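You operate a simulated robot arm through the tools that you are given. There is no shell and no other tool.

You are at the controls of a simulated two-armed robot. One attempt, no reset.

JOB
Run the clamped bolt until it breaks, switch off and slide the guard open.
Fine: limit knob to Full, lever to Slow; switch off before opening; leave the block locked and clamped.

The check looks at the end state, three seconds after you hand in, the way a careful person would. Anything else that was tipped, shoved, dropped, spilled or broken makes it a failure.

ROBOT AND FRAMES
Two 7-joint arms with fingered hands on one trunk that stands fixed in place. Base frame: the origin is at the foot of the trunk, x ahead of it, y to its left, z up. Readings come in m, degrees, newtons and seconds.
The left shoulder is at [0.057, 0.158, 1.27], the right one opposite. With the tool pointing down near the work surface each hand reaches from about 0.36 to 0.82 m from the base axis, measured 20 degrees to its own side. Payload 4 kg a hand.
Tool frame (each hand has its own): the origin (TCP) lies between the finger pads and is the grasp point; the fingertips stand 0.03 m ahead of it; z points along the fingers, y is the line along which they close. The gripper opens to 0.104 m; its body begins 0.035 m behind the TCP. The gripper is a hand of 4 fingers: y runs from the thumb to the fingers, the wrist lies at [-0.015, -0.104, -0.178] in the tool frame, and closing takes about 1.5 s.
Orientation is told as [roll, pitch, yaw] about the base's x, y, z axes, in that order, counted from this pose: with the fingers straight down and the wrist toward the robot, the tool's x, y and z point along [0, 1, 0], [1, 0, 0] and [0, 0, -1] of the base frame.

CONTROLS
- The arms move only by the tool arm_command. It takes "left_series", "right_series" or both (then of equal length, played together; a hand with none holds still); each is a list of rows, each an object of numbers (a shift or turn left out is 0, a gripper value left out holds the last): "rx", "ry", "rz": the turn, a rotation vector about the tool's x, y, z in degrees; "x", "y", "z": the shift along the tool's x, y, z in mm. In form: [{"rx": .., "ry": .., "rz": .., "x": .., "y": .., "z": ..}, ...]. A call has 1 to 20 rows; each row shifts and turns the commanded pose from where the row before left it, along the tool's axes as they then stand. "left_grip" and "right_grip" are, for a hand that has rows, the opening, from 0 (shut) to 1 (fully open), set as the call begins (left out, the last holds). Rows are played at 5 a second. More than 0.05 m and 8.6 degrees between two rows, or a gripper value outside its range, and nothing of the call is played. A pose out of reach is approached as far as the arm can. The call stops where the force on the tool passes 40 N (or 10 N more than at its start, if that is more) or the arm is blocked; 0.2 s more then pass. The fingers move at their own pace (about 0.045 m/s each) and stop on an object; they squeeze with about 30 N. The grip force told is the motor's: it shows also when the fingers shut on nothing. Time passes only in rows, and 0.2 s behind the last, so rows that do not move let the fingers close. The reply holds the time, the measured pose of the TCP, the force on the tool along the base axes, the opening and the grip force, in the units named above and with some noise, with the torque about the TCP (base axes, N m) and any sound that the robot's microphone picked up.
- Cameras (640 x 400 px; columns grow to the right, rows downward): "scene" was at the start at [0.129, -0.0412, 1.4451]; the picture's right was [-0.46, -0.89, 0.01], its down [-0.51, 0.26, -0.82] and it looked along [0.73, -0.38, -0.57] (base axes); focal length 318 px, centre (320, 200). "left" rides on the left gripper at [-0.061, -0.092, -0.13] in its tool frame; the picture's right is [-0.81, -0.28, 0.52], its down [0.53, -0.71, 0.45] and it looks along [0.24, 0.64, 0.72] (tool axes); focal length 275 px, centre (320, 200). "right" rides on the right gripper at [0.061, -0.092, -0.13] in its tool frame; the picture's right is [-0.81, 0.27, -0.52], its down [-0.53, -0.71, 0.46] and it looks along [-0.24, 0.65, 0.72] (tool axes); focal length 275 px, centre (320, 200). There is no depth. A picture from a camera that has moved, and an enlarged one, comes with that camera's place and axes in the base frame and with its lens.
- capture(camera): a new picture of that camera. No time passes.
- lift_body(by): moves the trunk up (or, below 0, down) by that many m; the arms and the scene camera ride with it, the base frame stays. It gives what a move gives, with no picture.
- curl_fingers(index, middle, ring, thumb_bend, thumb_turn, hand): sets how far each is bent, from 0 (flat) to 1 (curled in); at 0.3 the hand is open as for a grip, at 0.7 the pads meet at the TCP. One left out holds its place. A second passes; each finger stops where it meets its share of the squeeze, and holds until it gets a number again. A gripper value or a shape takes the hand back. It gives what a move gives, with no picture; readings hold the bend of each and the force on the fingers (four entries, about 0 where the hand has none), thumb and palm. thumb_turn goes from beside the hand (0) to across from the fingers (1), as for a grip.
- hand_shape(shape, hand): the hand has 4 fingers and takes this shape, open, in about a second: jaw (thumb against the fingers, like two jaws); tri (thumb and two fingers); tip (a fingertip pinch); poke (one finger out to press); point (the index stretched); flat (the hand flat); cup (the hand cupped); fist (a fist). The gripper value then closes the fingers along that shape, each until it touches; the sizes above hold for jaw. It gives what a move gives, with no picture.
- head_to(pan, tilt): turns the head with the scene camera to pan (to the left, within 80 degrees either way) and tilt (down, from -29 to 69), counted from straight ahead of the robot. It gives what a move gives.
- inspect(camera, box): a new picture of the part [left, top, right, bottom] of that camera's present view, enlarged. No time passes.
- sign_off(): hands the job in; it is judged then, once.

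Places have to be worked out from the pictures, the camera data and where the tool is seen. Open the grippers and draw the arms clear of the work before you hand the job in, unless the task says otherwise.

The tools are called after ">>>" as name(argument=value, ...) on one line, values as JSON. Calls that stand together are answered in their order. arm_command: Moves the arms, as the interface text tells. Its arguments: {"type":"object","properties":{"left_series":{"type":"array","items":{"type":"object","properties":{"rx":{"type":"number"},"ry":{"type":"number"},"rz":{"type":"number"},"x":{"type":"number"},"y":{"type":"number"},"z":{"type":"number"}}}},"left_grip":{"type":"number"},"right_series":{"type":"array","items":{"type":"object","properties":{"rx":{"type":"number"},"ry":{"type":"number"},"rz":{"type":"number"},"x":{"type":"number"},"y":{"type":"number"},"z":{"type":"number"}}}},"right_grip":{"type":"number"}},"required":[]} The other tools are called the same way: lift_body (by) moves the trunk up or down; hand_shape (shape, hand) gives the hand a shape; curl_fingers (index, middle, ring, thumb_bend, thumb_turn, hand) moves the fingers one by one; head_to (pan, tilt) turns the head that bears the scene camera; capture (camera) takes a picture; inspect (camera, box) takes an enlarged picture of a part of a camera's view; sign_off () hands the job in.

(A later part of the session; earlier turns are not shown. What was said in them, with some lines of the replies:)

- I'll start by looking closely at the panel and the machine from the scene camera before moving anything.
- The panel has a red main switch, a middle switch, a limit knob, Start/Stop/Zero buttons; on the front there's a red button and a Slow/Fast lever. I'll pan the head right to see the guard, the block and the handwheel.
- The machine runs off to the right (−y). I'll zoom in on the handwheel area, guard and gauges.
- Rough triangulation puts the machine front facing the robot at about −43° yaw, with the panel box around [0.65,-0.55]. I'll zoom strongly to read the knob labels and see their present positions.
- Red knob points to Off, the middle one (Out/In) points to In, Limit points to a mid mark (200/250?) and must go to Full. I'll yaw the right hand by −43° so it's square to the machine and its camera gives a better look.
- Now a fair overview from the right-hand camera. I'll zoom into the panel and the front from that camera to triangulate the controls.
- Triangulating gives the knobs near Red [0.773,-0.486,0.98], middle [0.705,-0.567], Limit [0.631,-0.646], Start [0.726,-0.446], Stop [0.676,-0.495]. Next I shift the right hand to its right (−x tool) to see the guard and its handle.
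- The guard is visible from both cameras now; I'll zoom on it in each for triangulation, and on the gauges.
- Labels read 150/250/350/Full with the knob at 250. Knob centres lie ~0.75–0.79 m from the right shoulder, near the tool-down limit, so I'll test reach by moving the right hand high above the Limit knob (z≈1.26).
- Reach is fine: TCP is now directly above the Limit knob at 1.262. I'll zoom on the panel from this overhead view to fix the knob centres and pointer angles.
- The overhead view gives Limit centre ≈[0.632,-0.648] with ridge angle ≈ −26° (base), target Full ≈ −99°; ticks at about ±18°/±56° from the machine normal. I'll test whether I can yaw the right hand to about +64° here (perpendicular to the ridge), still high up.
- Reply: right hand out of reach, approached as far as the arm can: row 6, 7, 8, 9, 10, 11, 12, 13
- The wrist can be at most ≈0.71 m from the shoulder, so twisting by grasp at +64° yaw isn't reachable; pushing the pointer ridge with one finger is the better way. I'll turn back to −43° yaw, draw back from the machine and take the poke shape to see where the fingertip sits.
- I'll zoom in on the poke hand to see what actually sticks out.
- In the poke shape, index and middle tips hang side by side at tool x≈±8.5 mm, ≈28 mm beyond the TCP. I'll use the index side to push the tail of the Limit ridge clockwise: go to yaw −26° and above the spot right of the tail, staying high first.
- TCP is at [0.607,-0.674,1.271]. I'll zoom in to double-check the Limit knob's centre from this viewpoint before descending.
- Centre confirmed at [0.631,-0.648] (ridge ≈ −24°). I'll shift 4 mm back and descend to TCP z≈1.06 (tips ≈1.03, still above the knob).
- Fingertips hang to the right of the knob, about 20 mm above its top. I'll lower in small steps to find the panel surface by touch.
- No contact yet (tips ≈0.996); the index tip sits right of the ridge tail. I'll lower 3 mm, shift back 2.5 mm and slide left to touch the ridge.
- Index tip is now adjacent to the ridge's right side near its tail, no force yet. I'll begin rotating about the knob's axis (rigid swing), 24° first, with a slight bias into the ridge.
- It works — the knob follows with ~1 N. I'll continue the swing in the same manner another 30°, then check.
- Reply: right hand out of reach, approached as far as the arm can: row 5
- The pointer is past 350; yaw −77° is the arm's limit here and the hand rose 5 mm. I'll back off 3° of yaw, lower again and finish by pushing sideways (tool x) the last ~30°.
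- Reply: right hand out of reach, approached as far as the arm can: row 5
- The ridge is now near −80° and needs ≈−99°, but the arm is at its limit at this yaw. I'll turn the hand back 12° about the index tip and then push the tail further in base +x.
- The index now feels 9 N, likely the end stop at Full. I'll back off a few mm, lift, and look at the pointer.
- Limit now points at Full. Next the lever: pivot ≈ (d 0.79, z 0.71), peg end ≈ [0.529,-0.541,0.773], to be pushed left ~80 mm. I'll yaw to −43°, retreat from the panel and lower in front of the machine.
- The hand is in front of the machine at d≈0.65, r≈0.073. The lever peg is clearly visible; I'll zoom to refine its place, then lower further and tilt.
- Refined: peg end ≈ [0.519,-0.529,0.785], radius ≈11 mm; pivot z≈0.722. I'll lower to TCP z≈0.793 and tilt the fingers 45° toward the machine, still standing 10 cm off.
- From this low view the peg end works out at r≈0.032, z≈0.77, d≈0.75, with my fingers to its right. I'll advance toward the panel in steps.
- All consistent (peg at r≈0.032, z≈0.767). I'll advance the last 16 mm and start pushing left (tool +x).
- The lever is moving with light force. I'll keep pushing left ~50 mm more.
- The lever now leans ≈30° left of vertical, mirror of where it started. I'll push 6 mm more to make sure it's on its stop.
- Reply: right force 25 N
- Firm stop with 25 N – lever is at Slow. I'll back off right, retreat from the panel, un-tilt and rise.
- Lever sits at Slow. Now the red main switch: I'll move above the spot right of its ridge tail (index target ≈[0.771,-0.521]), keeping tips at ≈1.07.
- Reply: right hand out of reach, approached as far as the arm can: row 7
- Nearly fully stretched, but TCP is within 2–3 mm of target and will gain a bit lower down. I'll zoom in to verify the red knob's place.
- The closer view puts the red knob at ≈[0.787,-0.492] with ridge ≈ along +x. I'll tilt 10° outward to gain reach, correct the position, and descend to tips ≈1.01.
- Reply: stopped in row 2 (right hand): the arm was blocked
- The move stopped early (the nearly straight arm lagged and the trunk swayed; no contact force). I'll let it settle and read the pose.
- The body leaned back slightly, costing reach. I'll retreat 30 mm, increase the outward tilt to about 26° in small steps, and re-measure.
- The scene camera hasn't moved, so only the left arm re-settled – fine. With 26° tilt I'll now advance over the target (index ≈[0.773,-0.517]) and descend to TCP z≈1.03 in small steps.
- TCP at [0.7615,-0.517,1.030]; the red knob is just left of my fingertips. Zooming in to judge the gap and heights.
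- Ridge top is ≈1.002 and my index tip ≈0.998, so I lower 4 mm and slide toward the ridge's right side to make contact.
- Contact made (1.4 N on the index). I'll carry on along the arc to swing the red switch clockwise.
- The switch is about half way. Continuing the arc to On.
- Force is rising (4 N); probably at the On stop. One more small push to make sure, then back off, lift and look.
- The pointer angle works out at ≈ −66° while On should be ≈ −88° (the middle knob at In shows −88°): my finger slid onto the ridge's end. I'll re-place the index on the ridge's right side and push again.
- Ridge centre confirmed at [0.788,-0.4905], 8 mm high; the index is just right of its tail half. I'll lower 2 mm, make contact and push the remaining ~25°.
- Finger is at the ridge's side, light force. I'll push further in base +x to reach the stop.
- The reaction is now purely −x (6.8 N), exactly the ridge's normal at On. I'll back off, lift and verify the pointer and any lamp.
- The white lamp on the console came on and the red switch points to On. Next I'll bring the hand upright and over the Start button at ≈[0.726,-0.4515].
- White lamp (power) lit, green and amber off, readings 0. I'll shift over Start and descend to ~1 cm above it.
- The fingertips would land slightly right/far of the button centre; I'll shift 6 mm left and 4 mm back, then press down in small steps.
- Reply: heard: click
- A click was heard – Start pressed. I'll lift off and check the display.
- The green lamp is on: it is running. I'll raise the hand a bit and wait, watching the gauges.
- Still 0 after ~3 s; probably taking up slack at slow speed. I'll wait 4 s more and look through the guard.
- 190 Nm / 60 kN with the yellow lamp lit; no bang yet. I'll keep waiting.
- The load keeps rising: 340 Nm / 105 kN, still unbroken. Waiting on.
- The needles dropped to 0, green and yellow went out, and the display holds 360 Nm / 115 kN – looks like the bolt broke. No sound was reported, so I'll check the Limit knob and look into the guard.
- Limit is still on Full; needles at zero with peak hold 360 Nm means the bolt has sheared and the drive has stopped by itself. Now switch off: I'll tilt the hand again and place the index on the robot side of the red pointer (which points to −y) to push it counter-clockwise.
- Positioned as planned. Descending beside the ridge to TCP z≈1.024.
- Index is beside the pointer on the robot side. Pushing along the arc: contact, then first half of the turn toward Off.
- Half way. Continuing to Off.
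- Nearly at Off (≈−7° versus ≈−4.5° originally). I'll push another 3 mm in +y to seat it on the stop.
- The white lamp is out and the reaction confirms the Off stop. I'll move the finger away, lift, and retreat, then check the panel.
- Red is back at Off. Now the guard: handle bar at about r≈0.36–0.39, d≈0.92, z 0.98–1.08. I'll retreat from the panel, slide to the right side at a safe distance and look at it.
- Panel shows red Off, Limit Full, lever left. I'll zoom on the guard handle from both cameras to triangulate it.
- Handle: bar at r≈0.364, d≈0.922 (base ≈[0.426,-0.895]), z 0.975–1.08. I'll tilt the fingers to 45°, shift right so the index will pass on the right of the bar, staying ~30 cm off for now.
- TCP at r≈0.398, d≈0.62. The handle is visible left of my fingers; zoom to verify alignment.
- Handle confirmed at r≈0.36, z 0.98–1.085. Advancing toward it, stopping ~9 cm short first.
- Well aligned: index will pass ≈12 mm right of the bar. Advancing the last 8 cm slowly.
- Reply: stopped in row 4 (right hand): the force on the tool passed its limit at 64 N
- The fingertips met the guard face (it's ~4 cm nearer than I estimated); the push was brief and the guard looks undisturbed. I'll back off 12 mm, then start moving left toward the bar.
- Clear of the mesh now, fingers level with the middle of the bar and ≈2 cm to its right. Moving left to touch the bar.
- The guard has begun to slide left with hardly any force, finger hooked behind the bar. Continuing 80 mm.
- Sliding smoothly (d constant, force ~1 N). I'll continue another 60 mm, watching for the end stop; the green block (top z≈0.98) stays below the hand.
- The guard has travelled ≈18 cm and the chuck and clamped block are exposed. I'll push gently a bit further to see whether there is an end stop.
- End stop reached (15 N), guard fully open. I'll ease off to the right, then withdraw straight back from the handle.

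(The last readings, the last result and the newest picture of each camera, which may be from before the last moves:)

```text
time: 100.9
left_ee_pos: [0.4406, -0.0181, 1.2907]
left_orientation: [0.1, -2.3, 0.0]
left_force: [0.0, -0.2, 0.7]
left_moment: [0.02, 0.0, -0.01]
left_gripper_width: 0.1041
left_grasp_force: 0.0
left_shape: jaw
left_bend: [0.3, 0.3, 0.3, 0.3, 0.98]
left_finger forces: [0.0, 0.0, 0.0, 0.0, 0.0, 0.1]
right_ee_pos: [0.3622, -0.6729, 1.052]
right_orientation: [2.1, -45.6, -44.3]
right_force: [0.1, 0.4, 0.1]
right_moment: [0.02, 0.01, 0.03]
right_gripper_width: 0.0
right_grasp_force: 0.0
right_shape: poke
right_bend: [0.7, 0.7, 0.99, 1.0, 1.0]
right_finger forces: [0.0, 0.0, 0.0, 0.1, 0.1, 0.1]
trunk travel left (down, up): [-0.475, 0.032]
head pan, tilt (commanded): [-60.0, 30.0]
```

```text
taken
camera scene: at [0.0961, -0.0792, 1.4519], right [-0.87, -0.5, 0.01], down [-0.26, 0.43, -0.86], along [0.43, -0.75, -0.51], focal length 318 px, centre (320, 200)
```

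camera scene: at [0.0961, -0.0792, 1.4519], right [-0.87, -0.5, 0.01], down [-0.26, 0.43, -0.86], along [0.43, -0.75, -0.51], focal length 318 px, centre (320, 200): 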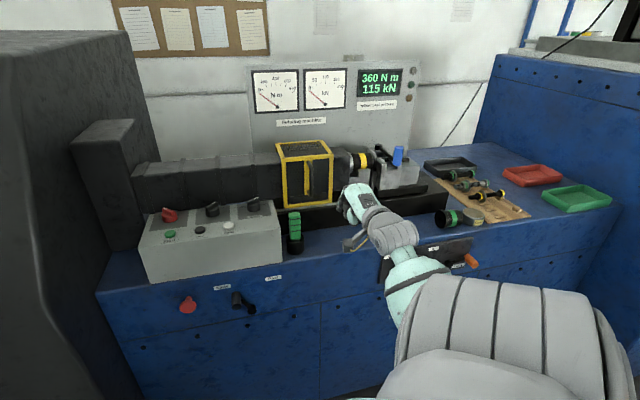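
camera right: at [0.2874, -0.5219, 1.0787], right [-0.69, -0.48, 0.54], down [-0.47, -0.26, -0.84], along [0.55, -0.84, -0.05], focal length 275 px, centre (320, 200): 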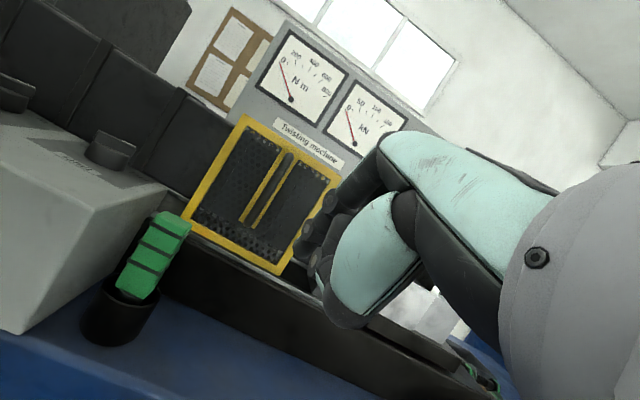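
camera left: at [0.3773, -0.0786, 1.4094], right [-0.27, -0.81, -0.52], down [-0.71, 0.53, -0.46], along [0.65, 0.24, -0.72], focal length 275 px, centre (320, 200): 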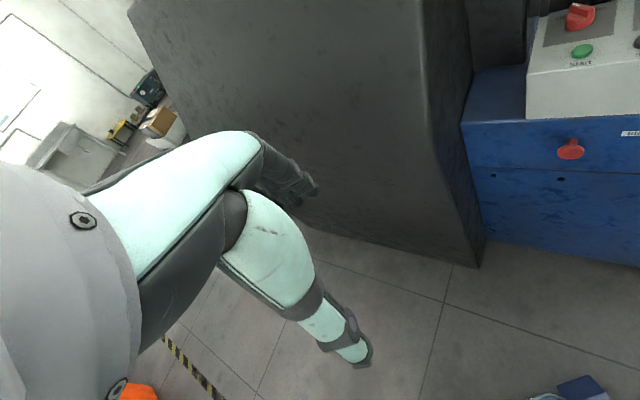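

The guard is fully left and free of my hand. I'll draw the arm further back and up, then inspect the bolt.

>>> arm_command(right_series=[{"y": -28, "z": -28}, {"y": -28, "z": -28}, {"y": -28, "z": -28}, {"y": -28, "z": -28}, {"y": 28, "z": -28}, {"y": 28, "z": -28}, {"y": 28, "z": -28}, {"y": 28, "z": -28}, {"rx": 7.5}, {"rx": 7.5}, {"rx": 7.5}, {"rx": 7.5}, {"rx": 7.5}, {"rx": 7.5}, {}])

>>> inspect(camera="scene", box=[330, 125, 450, 215])

>>> capture(camera="scene")

>>> capture(camera="right")

```text
time: 104.1
left_ee_pos: [0.4399, -0.0171, 1.2904]
left_orientation: [0.1, -2.3, 0.0]
left_force: [0.0, 0.3, -0.8]
left_moment: [0.02, -0.05, 0.01]
left_gripper_width: 0.104
left_grasp_force: 0.2
left_shape: jaw
left_bend: [0.3, 0.3, 0.3, 0.3, 0.98]
left_finger forces: [0.1, 0.0, 0.0, 0.1, 0.0, 0.0]
right_ee_pos: [0.2509, -0.6095, 1.1943]
right_orientation: [1.4, -0.6, -42.9]
right_force: [0.5, -0.5, -1.0]
right_moment: [-0.05, 0.01, -0.02]
right_gripper_width: 0.0001
right_grasp_force: 0.0
right_shape: poke
right_bend: [0.7, 0.7, 0.99, 1.0, 1.0]
right_finger forces: [0.1, 0.1, 0.0, 0.0, 0.2, 0.0]
right hand out of reach, approached as far as the arm can: row 5, 6, 7, 8
trunk travel left (down, up): [-0.475, 0.032]
head pan, tilt (commanded): [-60.0, 30.0]
```

```text
4.44 times, centred on (390, 170) of scene
camera zoom: at [0.0953, -0.0785, 1.452], right [-0.87, -0.5, 0.01], down [-0.26, 0.43, -0.86], along [0.43, -0.75, -0.51], focal length 1413 px, centre (9, 333)
```

zoom: 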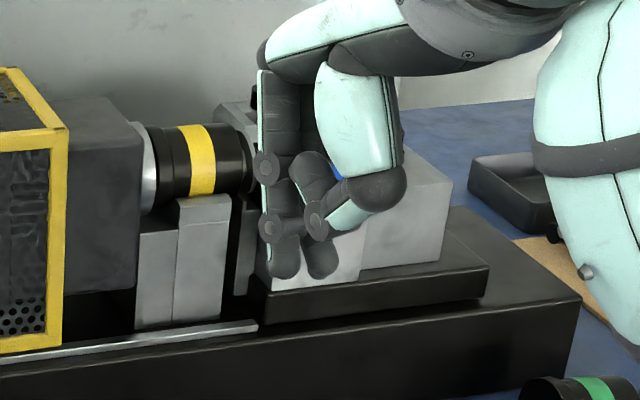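

```text
taken
camera scene: at [0.0953, -0.0785, 1.452], right [-0.87, -0.5, 0.01], down [-0.26, 0.43, -0.86], along [0.43, -0.75, -0.51], focal length 318 px, centre (320, 200)
```

scene: 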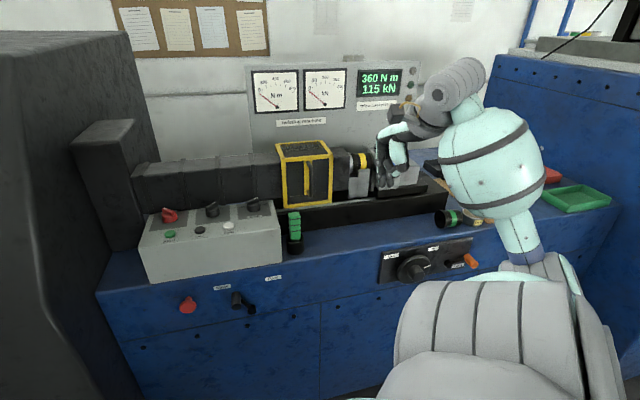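

```text
taken
camera right: at [0.2215, -0.5042, 1.325], right [-0.36, -0.79, 0.5], down [-0.87, 0.1, -0.48], along [0.32, -0.61, -0.72], focal length 275 px, centre (320, 200)
```

right: 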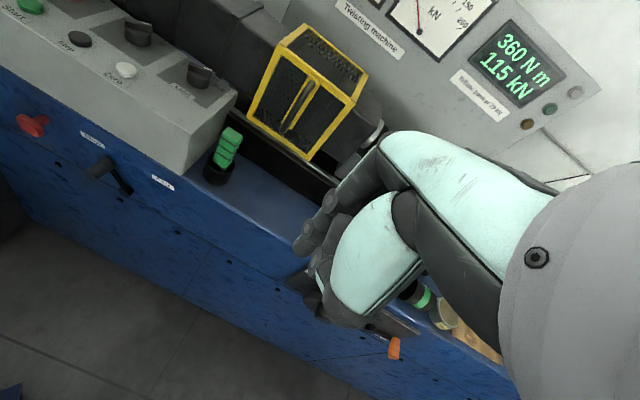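

My hand blocks the scene camera's view of the bolt. I'll move the right hand up and left to near its starting position and open it.

>>> arm_command(right_series=[{"z": -35}, {"z": -35}, {"x": 40}, {"x": 40}, {"x": 40}, {"x": 40}, {}])

>>> hand_shape(hand="right", shape="jaw")

>>> capture(camera="scene")

>>> inspect(camera="scene", box=[330, 130, 440, 210])

```text
time: 105.7
left_ee_pos: [0.4393, -0.0176, 1.2907]
left_orientation: [0.2, -2.3, 0.0]
left_force: [-0.7, -0.7, 0.7]
left_moment: [-0.01, -0.01, -0.01]
left_gripper_width: 0.1038
left_grasp_force: 0.0
left_shape: jaw
left_bend: [0.3, 0.3, 0.3, 0.3, 0.98]
left_finger forces: [0.1, 0.0, 0.1, 0.0, 0.0, 0.0]
right_ee_pos: [0.3568, -0.4924, 1.2684]
right_orientation: [1.5, -0.7, -43.0]
right_force: [0.8, -0.8, -0.5]
right_moment: [0.04, 0.03, 0.0]
right_gripper_width: 0.0
right_grasp_force: 0.1
right_shape: poke
right_bend: [0.7, 0.7, 0.99, 1.0, 1.0]
right_finger forces: [0.0, 0.0, 0.0, 0.1, 0.0, 0.0]
trunk travel left (down, up): [-0.475, 0.032]
head pan, tilt (commanded): [-60.0, 30.0]
```

```text
time: 106.6
left_ee_pos: [0.4403, -0.0171, 1.2915]
left_orientation: [0.1, -2.3, 0.1]
left_force: [0.2, 0.8, -0.2]
left_moment: [0.02, -0.01, -0.01]
left_gripper_width: 0.1045
left_grasp_force: 0.0
left_shape: jaw
left_bend: [0.3, 0.3, 0.3, 0.3, 0.98]
left_finger forces: [0.0, 0.1, 0.0, 0.0, 0.0, 0.1]
right_ee_pos: [0.3576, -0.4912, 1.2683]
right_orientation: [1.5, -0.8, -42.9]
right_force: [0.3, -0.3, 0.8]
right_moment: [0.0, 0.02, -0.02]
right_gripper_width: 0.104
right_grasp_force: 0.0
right_shape: jaw
right_bend: [0.3, 0.3, 0.3, 0.3, 0.98]
right_finger forces: [0.0, 0.1, 0.0, 0.1, 0.1, 0.1]
trunk travel left (down, up): [-0.475, 0.032]
head pan, tilt (commanded): [-60.0, 30.0]
```

```text
taken
camera scene: at [0.0956, -0.0785, 1.452], right [-0.87, -0.5, 0.01], down [-0.26, 0.43, -0.86], along [0.43, -0.75, -0.51], focal length 318 px, centre (320, 200)
```

scene: 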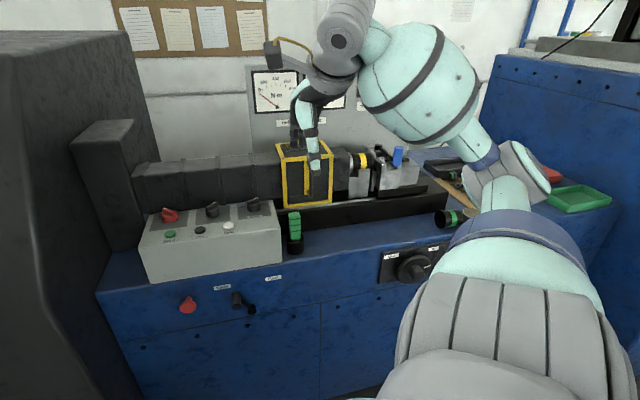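

```text
5.00 times, centred on (385, 170) of scene
camera zoom: at [0.0956, -0.0785, 1.452], right [-0.87, -0.5, 0.01], down [-0.26, 0.43, -0.86], along [0.43, -0.75, -0.51], focal length 1590 px, centre (-5, 350)
```

zoom: 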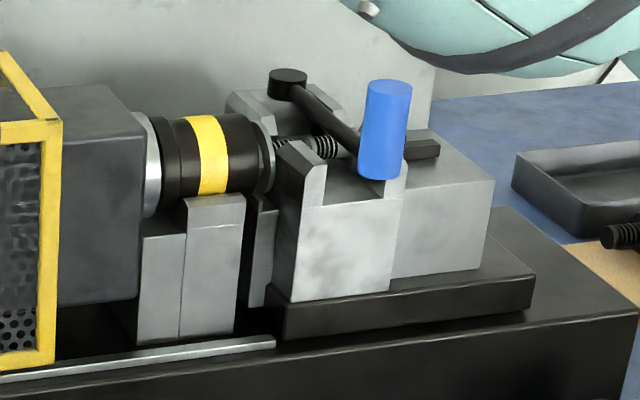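

Hands are open and clear. To be sure the bolt really broke, I'll swing the right hand's camera toward the open chuck (no contact, staying high).

>>> arm_command(right_series=[{"x": -40}, {"x": -40}, {"x": -40}, {"x": -40}, {"rz": 8}, {"rz": 8}, {"rz": 8}, {}])

>>> capture(camera="right")

```text
time: 108.4
left_ee_pos: [0.4409, -0.016, 1.2906]
left_orientation: [0.1, -2.2, 0.1]
left_force: [-0.5, 0.5, -1.4]
left_moment: [0.01, 0.01, -0.02]
left_gripper_width: 0.1038
left_grasp_force: 0.1
left_shape: jaw
left_bend: [0.3, 0.3, 0.3, 0.3, 0.98]
left_finger forces: [0.0, 0.0, 0.1, 0.0, 0.0, 0.1]
right_ee_pos: [0.2476, -0.6099, 1.2644]
right_orientation: [1.8, 0.0, -66.9]
right_force: [-0.5, -0.1, 0.2]
right_moment: [-0.03, 0.02, 0.01]
right_gripper_width: 0.1038
right_grasp_force: 0.0
right_shape: jaw
right_bend: [0.3, 0.3, 0.3, 0.3, 0.98]
right_finger forces: [0.0, 0.0, 0.0, 0.0, 0.1, 0.0]
trunk travel left (down, up): [-0.475, 0.032]
head pan, tilt (commanded): [-60.0, 30.0]
```

```text
taken
camera right: at [0.2645, -0.5034, 1.396], right [-0.65, -0.58, 0.49], down [-0.76, 0.45, -0.47], along [0.05, -0.68, -0.73], focal length 275 px, centre (320, 200)
```

right: 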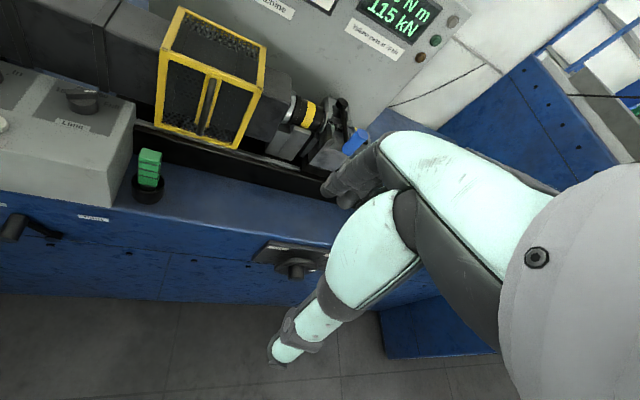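

Now the socket and block are in the clear part of the picture; zooming in on the break zone.

>>> inspect(camera="right", box=[270, 80, 380, 180])

>>> inspect(camera="scene", box=[345, 135, 415, 205])

>>> capture(camera="scene")

```text
4.00 times, centred on (325, 130) of right
camera zoom: at [0.2645, -0.5034, 1.396], right [-0.65, -0.58, 0.49], down [-0.76, 0.45, -0.47], along [0.05, -0.68, -0.73], focal length 1101 px, centre (300, 480)
```

zoom: 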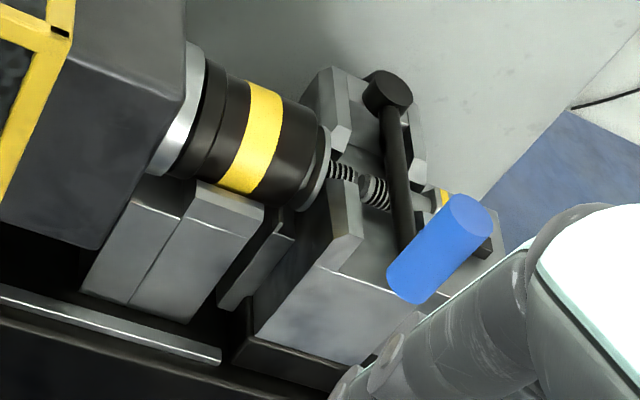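

```text
5.71 times, centred on (380, 170) of scene
camera zoom: at [0.0955, -0.0786, 1.452], right [-0.87, -0.5, 0.01], down [-0.26, 0.43, -0.86], along [0.43, -0.75, -0.51], focal length 1817 px, centre (-23, 371)
```

zoom: 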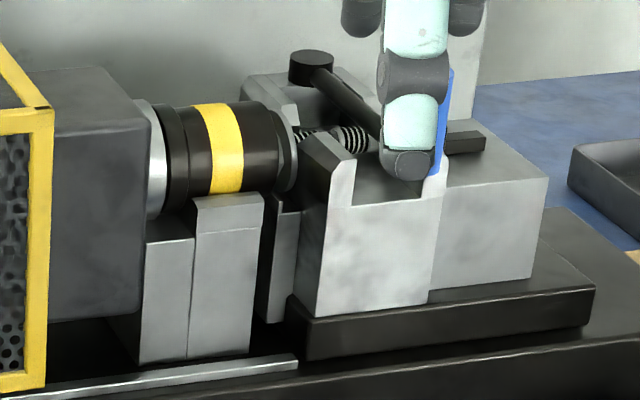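

```text
taken
camera scene: at [0.0955, -0.0786, 1.452], right [-0.87, -0.5, 0.01], down [-0.26, 0.43, -0.86], along [0.43, -0.75, -0.51], focal length 318 px, centre (320, 200)
```

scene: 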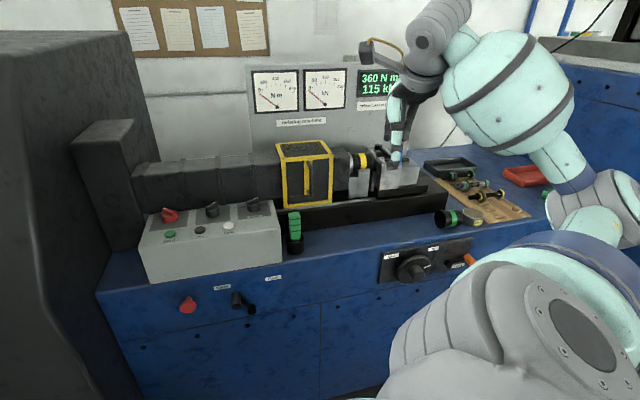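

The thread shows a clear gap between two pieces in the block – the bolt is broken, clamp lever still down. Final look at the panel and lock lever while I draw the arm back a bit more.

>>> arm_command(right_series=[{"rz": -8}, {"rz": -8}, {"rz": -8}, {"x": 40}, {"x": 40}, {"x": 40}, {"y": -40}, {"y": -40}, {}, {}])

>>> inspect(camera="scene", box=[130, 190, 310, 320])

>>> inspect(camera="scene", box=[360, 120, 540, 300])

>>> capture(camera="scene")

```text
time: 110.6
left_ee_pos: [0.4405, -0.0175, 1.291]
left_orientation: [0.1, -2.2, 0.1]
left_force: [-0.1, 0.3, -0.5]
left_moment: [0.0, -0.01, 0.01]
left_gripper_width: 0.1041
left_grasp_force: 0.2
left_shape: jaw
left_bend: [0.3, 0.3, 0.3, 0.3, 0.98]
left_finger forces: [0.1, 0.0, 0.0, 0.0, 0.1, 0.0]
right_ee_pos: [0.2713, -0.4664, 1.2669]
right_orientation: [1.4, -0.7, -42.9]
right_force: [-0.2, 0.5, -0.1]
right_moment: [0.05, -0.02, 0.03]
right_gripper_width: 0.1039
right_grasp_force: 0.2
right_shape: jaw
right_bend: [0.3, 0.3, 0.3, 0.3, 0.98]
right_finger forces: [0.1, 0.1, 0.0, 0.0, 0.0, 0.1]
trunk travel left (down, up): [-0.475, 0.032]
head pan, tilt (commanded): [-60.0, 30.0]
```

```text
3.08 times, centred on (220, 255) of scene
camera zoom: at [0.0959, -0.0787, 1.4519], right [-0.87, -0.5, 0.01], down [-0.26, 0.43, -0.86], along [0.43, -0.75, -0.51], focal length 978 px, centre (628, 31)
```

zoom: 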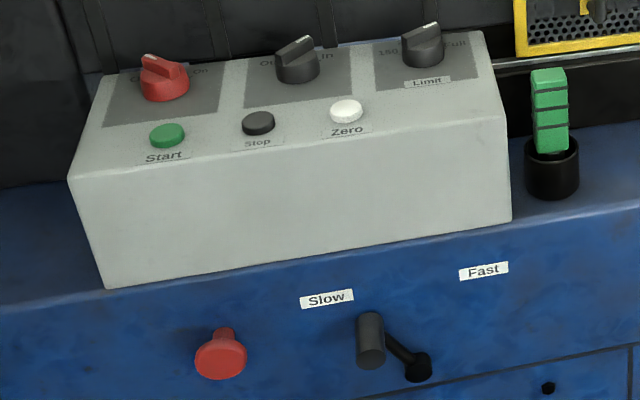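

```text
2.22 times, centred on (450, 210) of scene
camera zoom: at [0.0959, -0.0787, 1.4519], right [-0.87, -0.5, 0.01], down [-0.26, 0.43, -0.86], along [0.43, -0.75, -0.51], focal length 707 px, centre (31, 178)
```

zoom: 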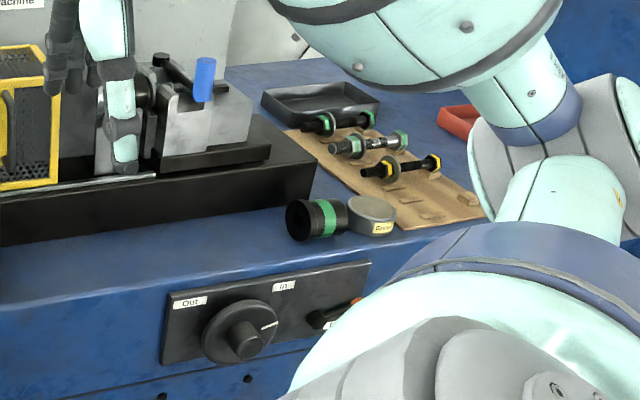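

```text
taken
camera scene: at [0.0959, -0.0787, 1.4519], right [-0.87, -0.5, 0.01], down [-0.26, 0.43, -0.86], along [0.43, -0.75, -0.51], focal length 318 px, centre (320, 200)
```

scene: 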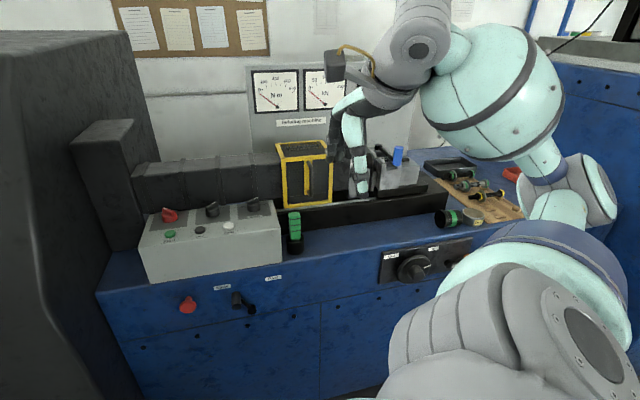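

Everything matches what was asked: red switch Off, Limit on Full, lever on Slow, and the guard fully open. The bolt is broken, the block is untouched with its clamp and lock, and both hands are open and clear. Handing in.

>>> sign_off()

```text
The job is handed in.
```

I ran the clamped bolt until it broke, switched the machine off, and then slid the guard open to its end stop. The job is handed in; I haven't seen a verdict.

- **Break:** the display holds a peak of 360 N m and 115 kN, and both needles fell back to zero. Once the guard was open, I could see a gap between two pieces of thread in the block. No break sound was reported.
- **Settings:** the limit knob is on Full and the lever is on Slow, pushed to its stop. I set both before starting.
- **Switch-off:** the drive had already stopped by itself. I turned the red switch to Off, and the power lamp was out before I touched the guard.
- **Block:** I did not touch the block, its clamp or the lock lever. The clamp still looks as it was at the start.
- **Contact with the guard:** while reaching for the handle, my fingertips bumped the guard face at up to 64 N and the move stopped itself. The guard looked undisturbed and then slid freely.

Nothing else was moved or knocked over, and both hands are open and clear of the machine.
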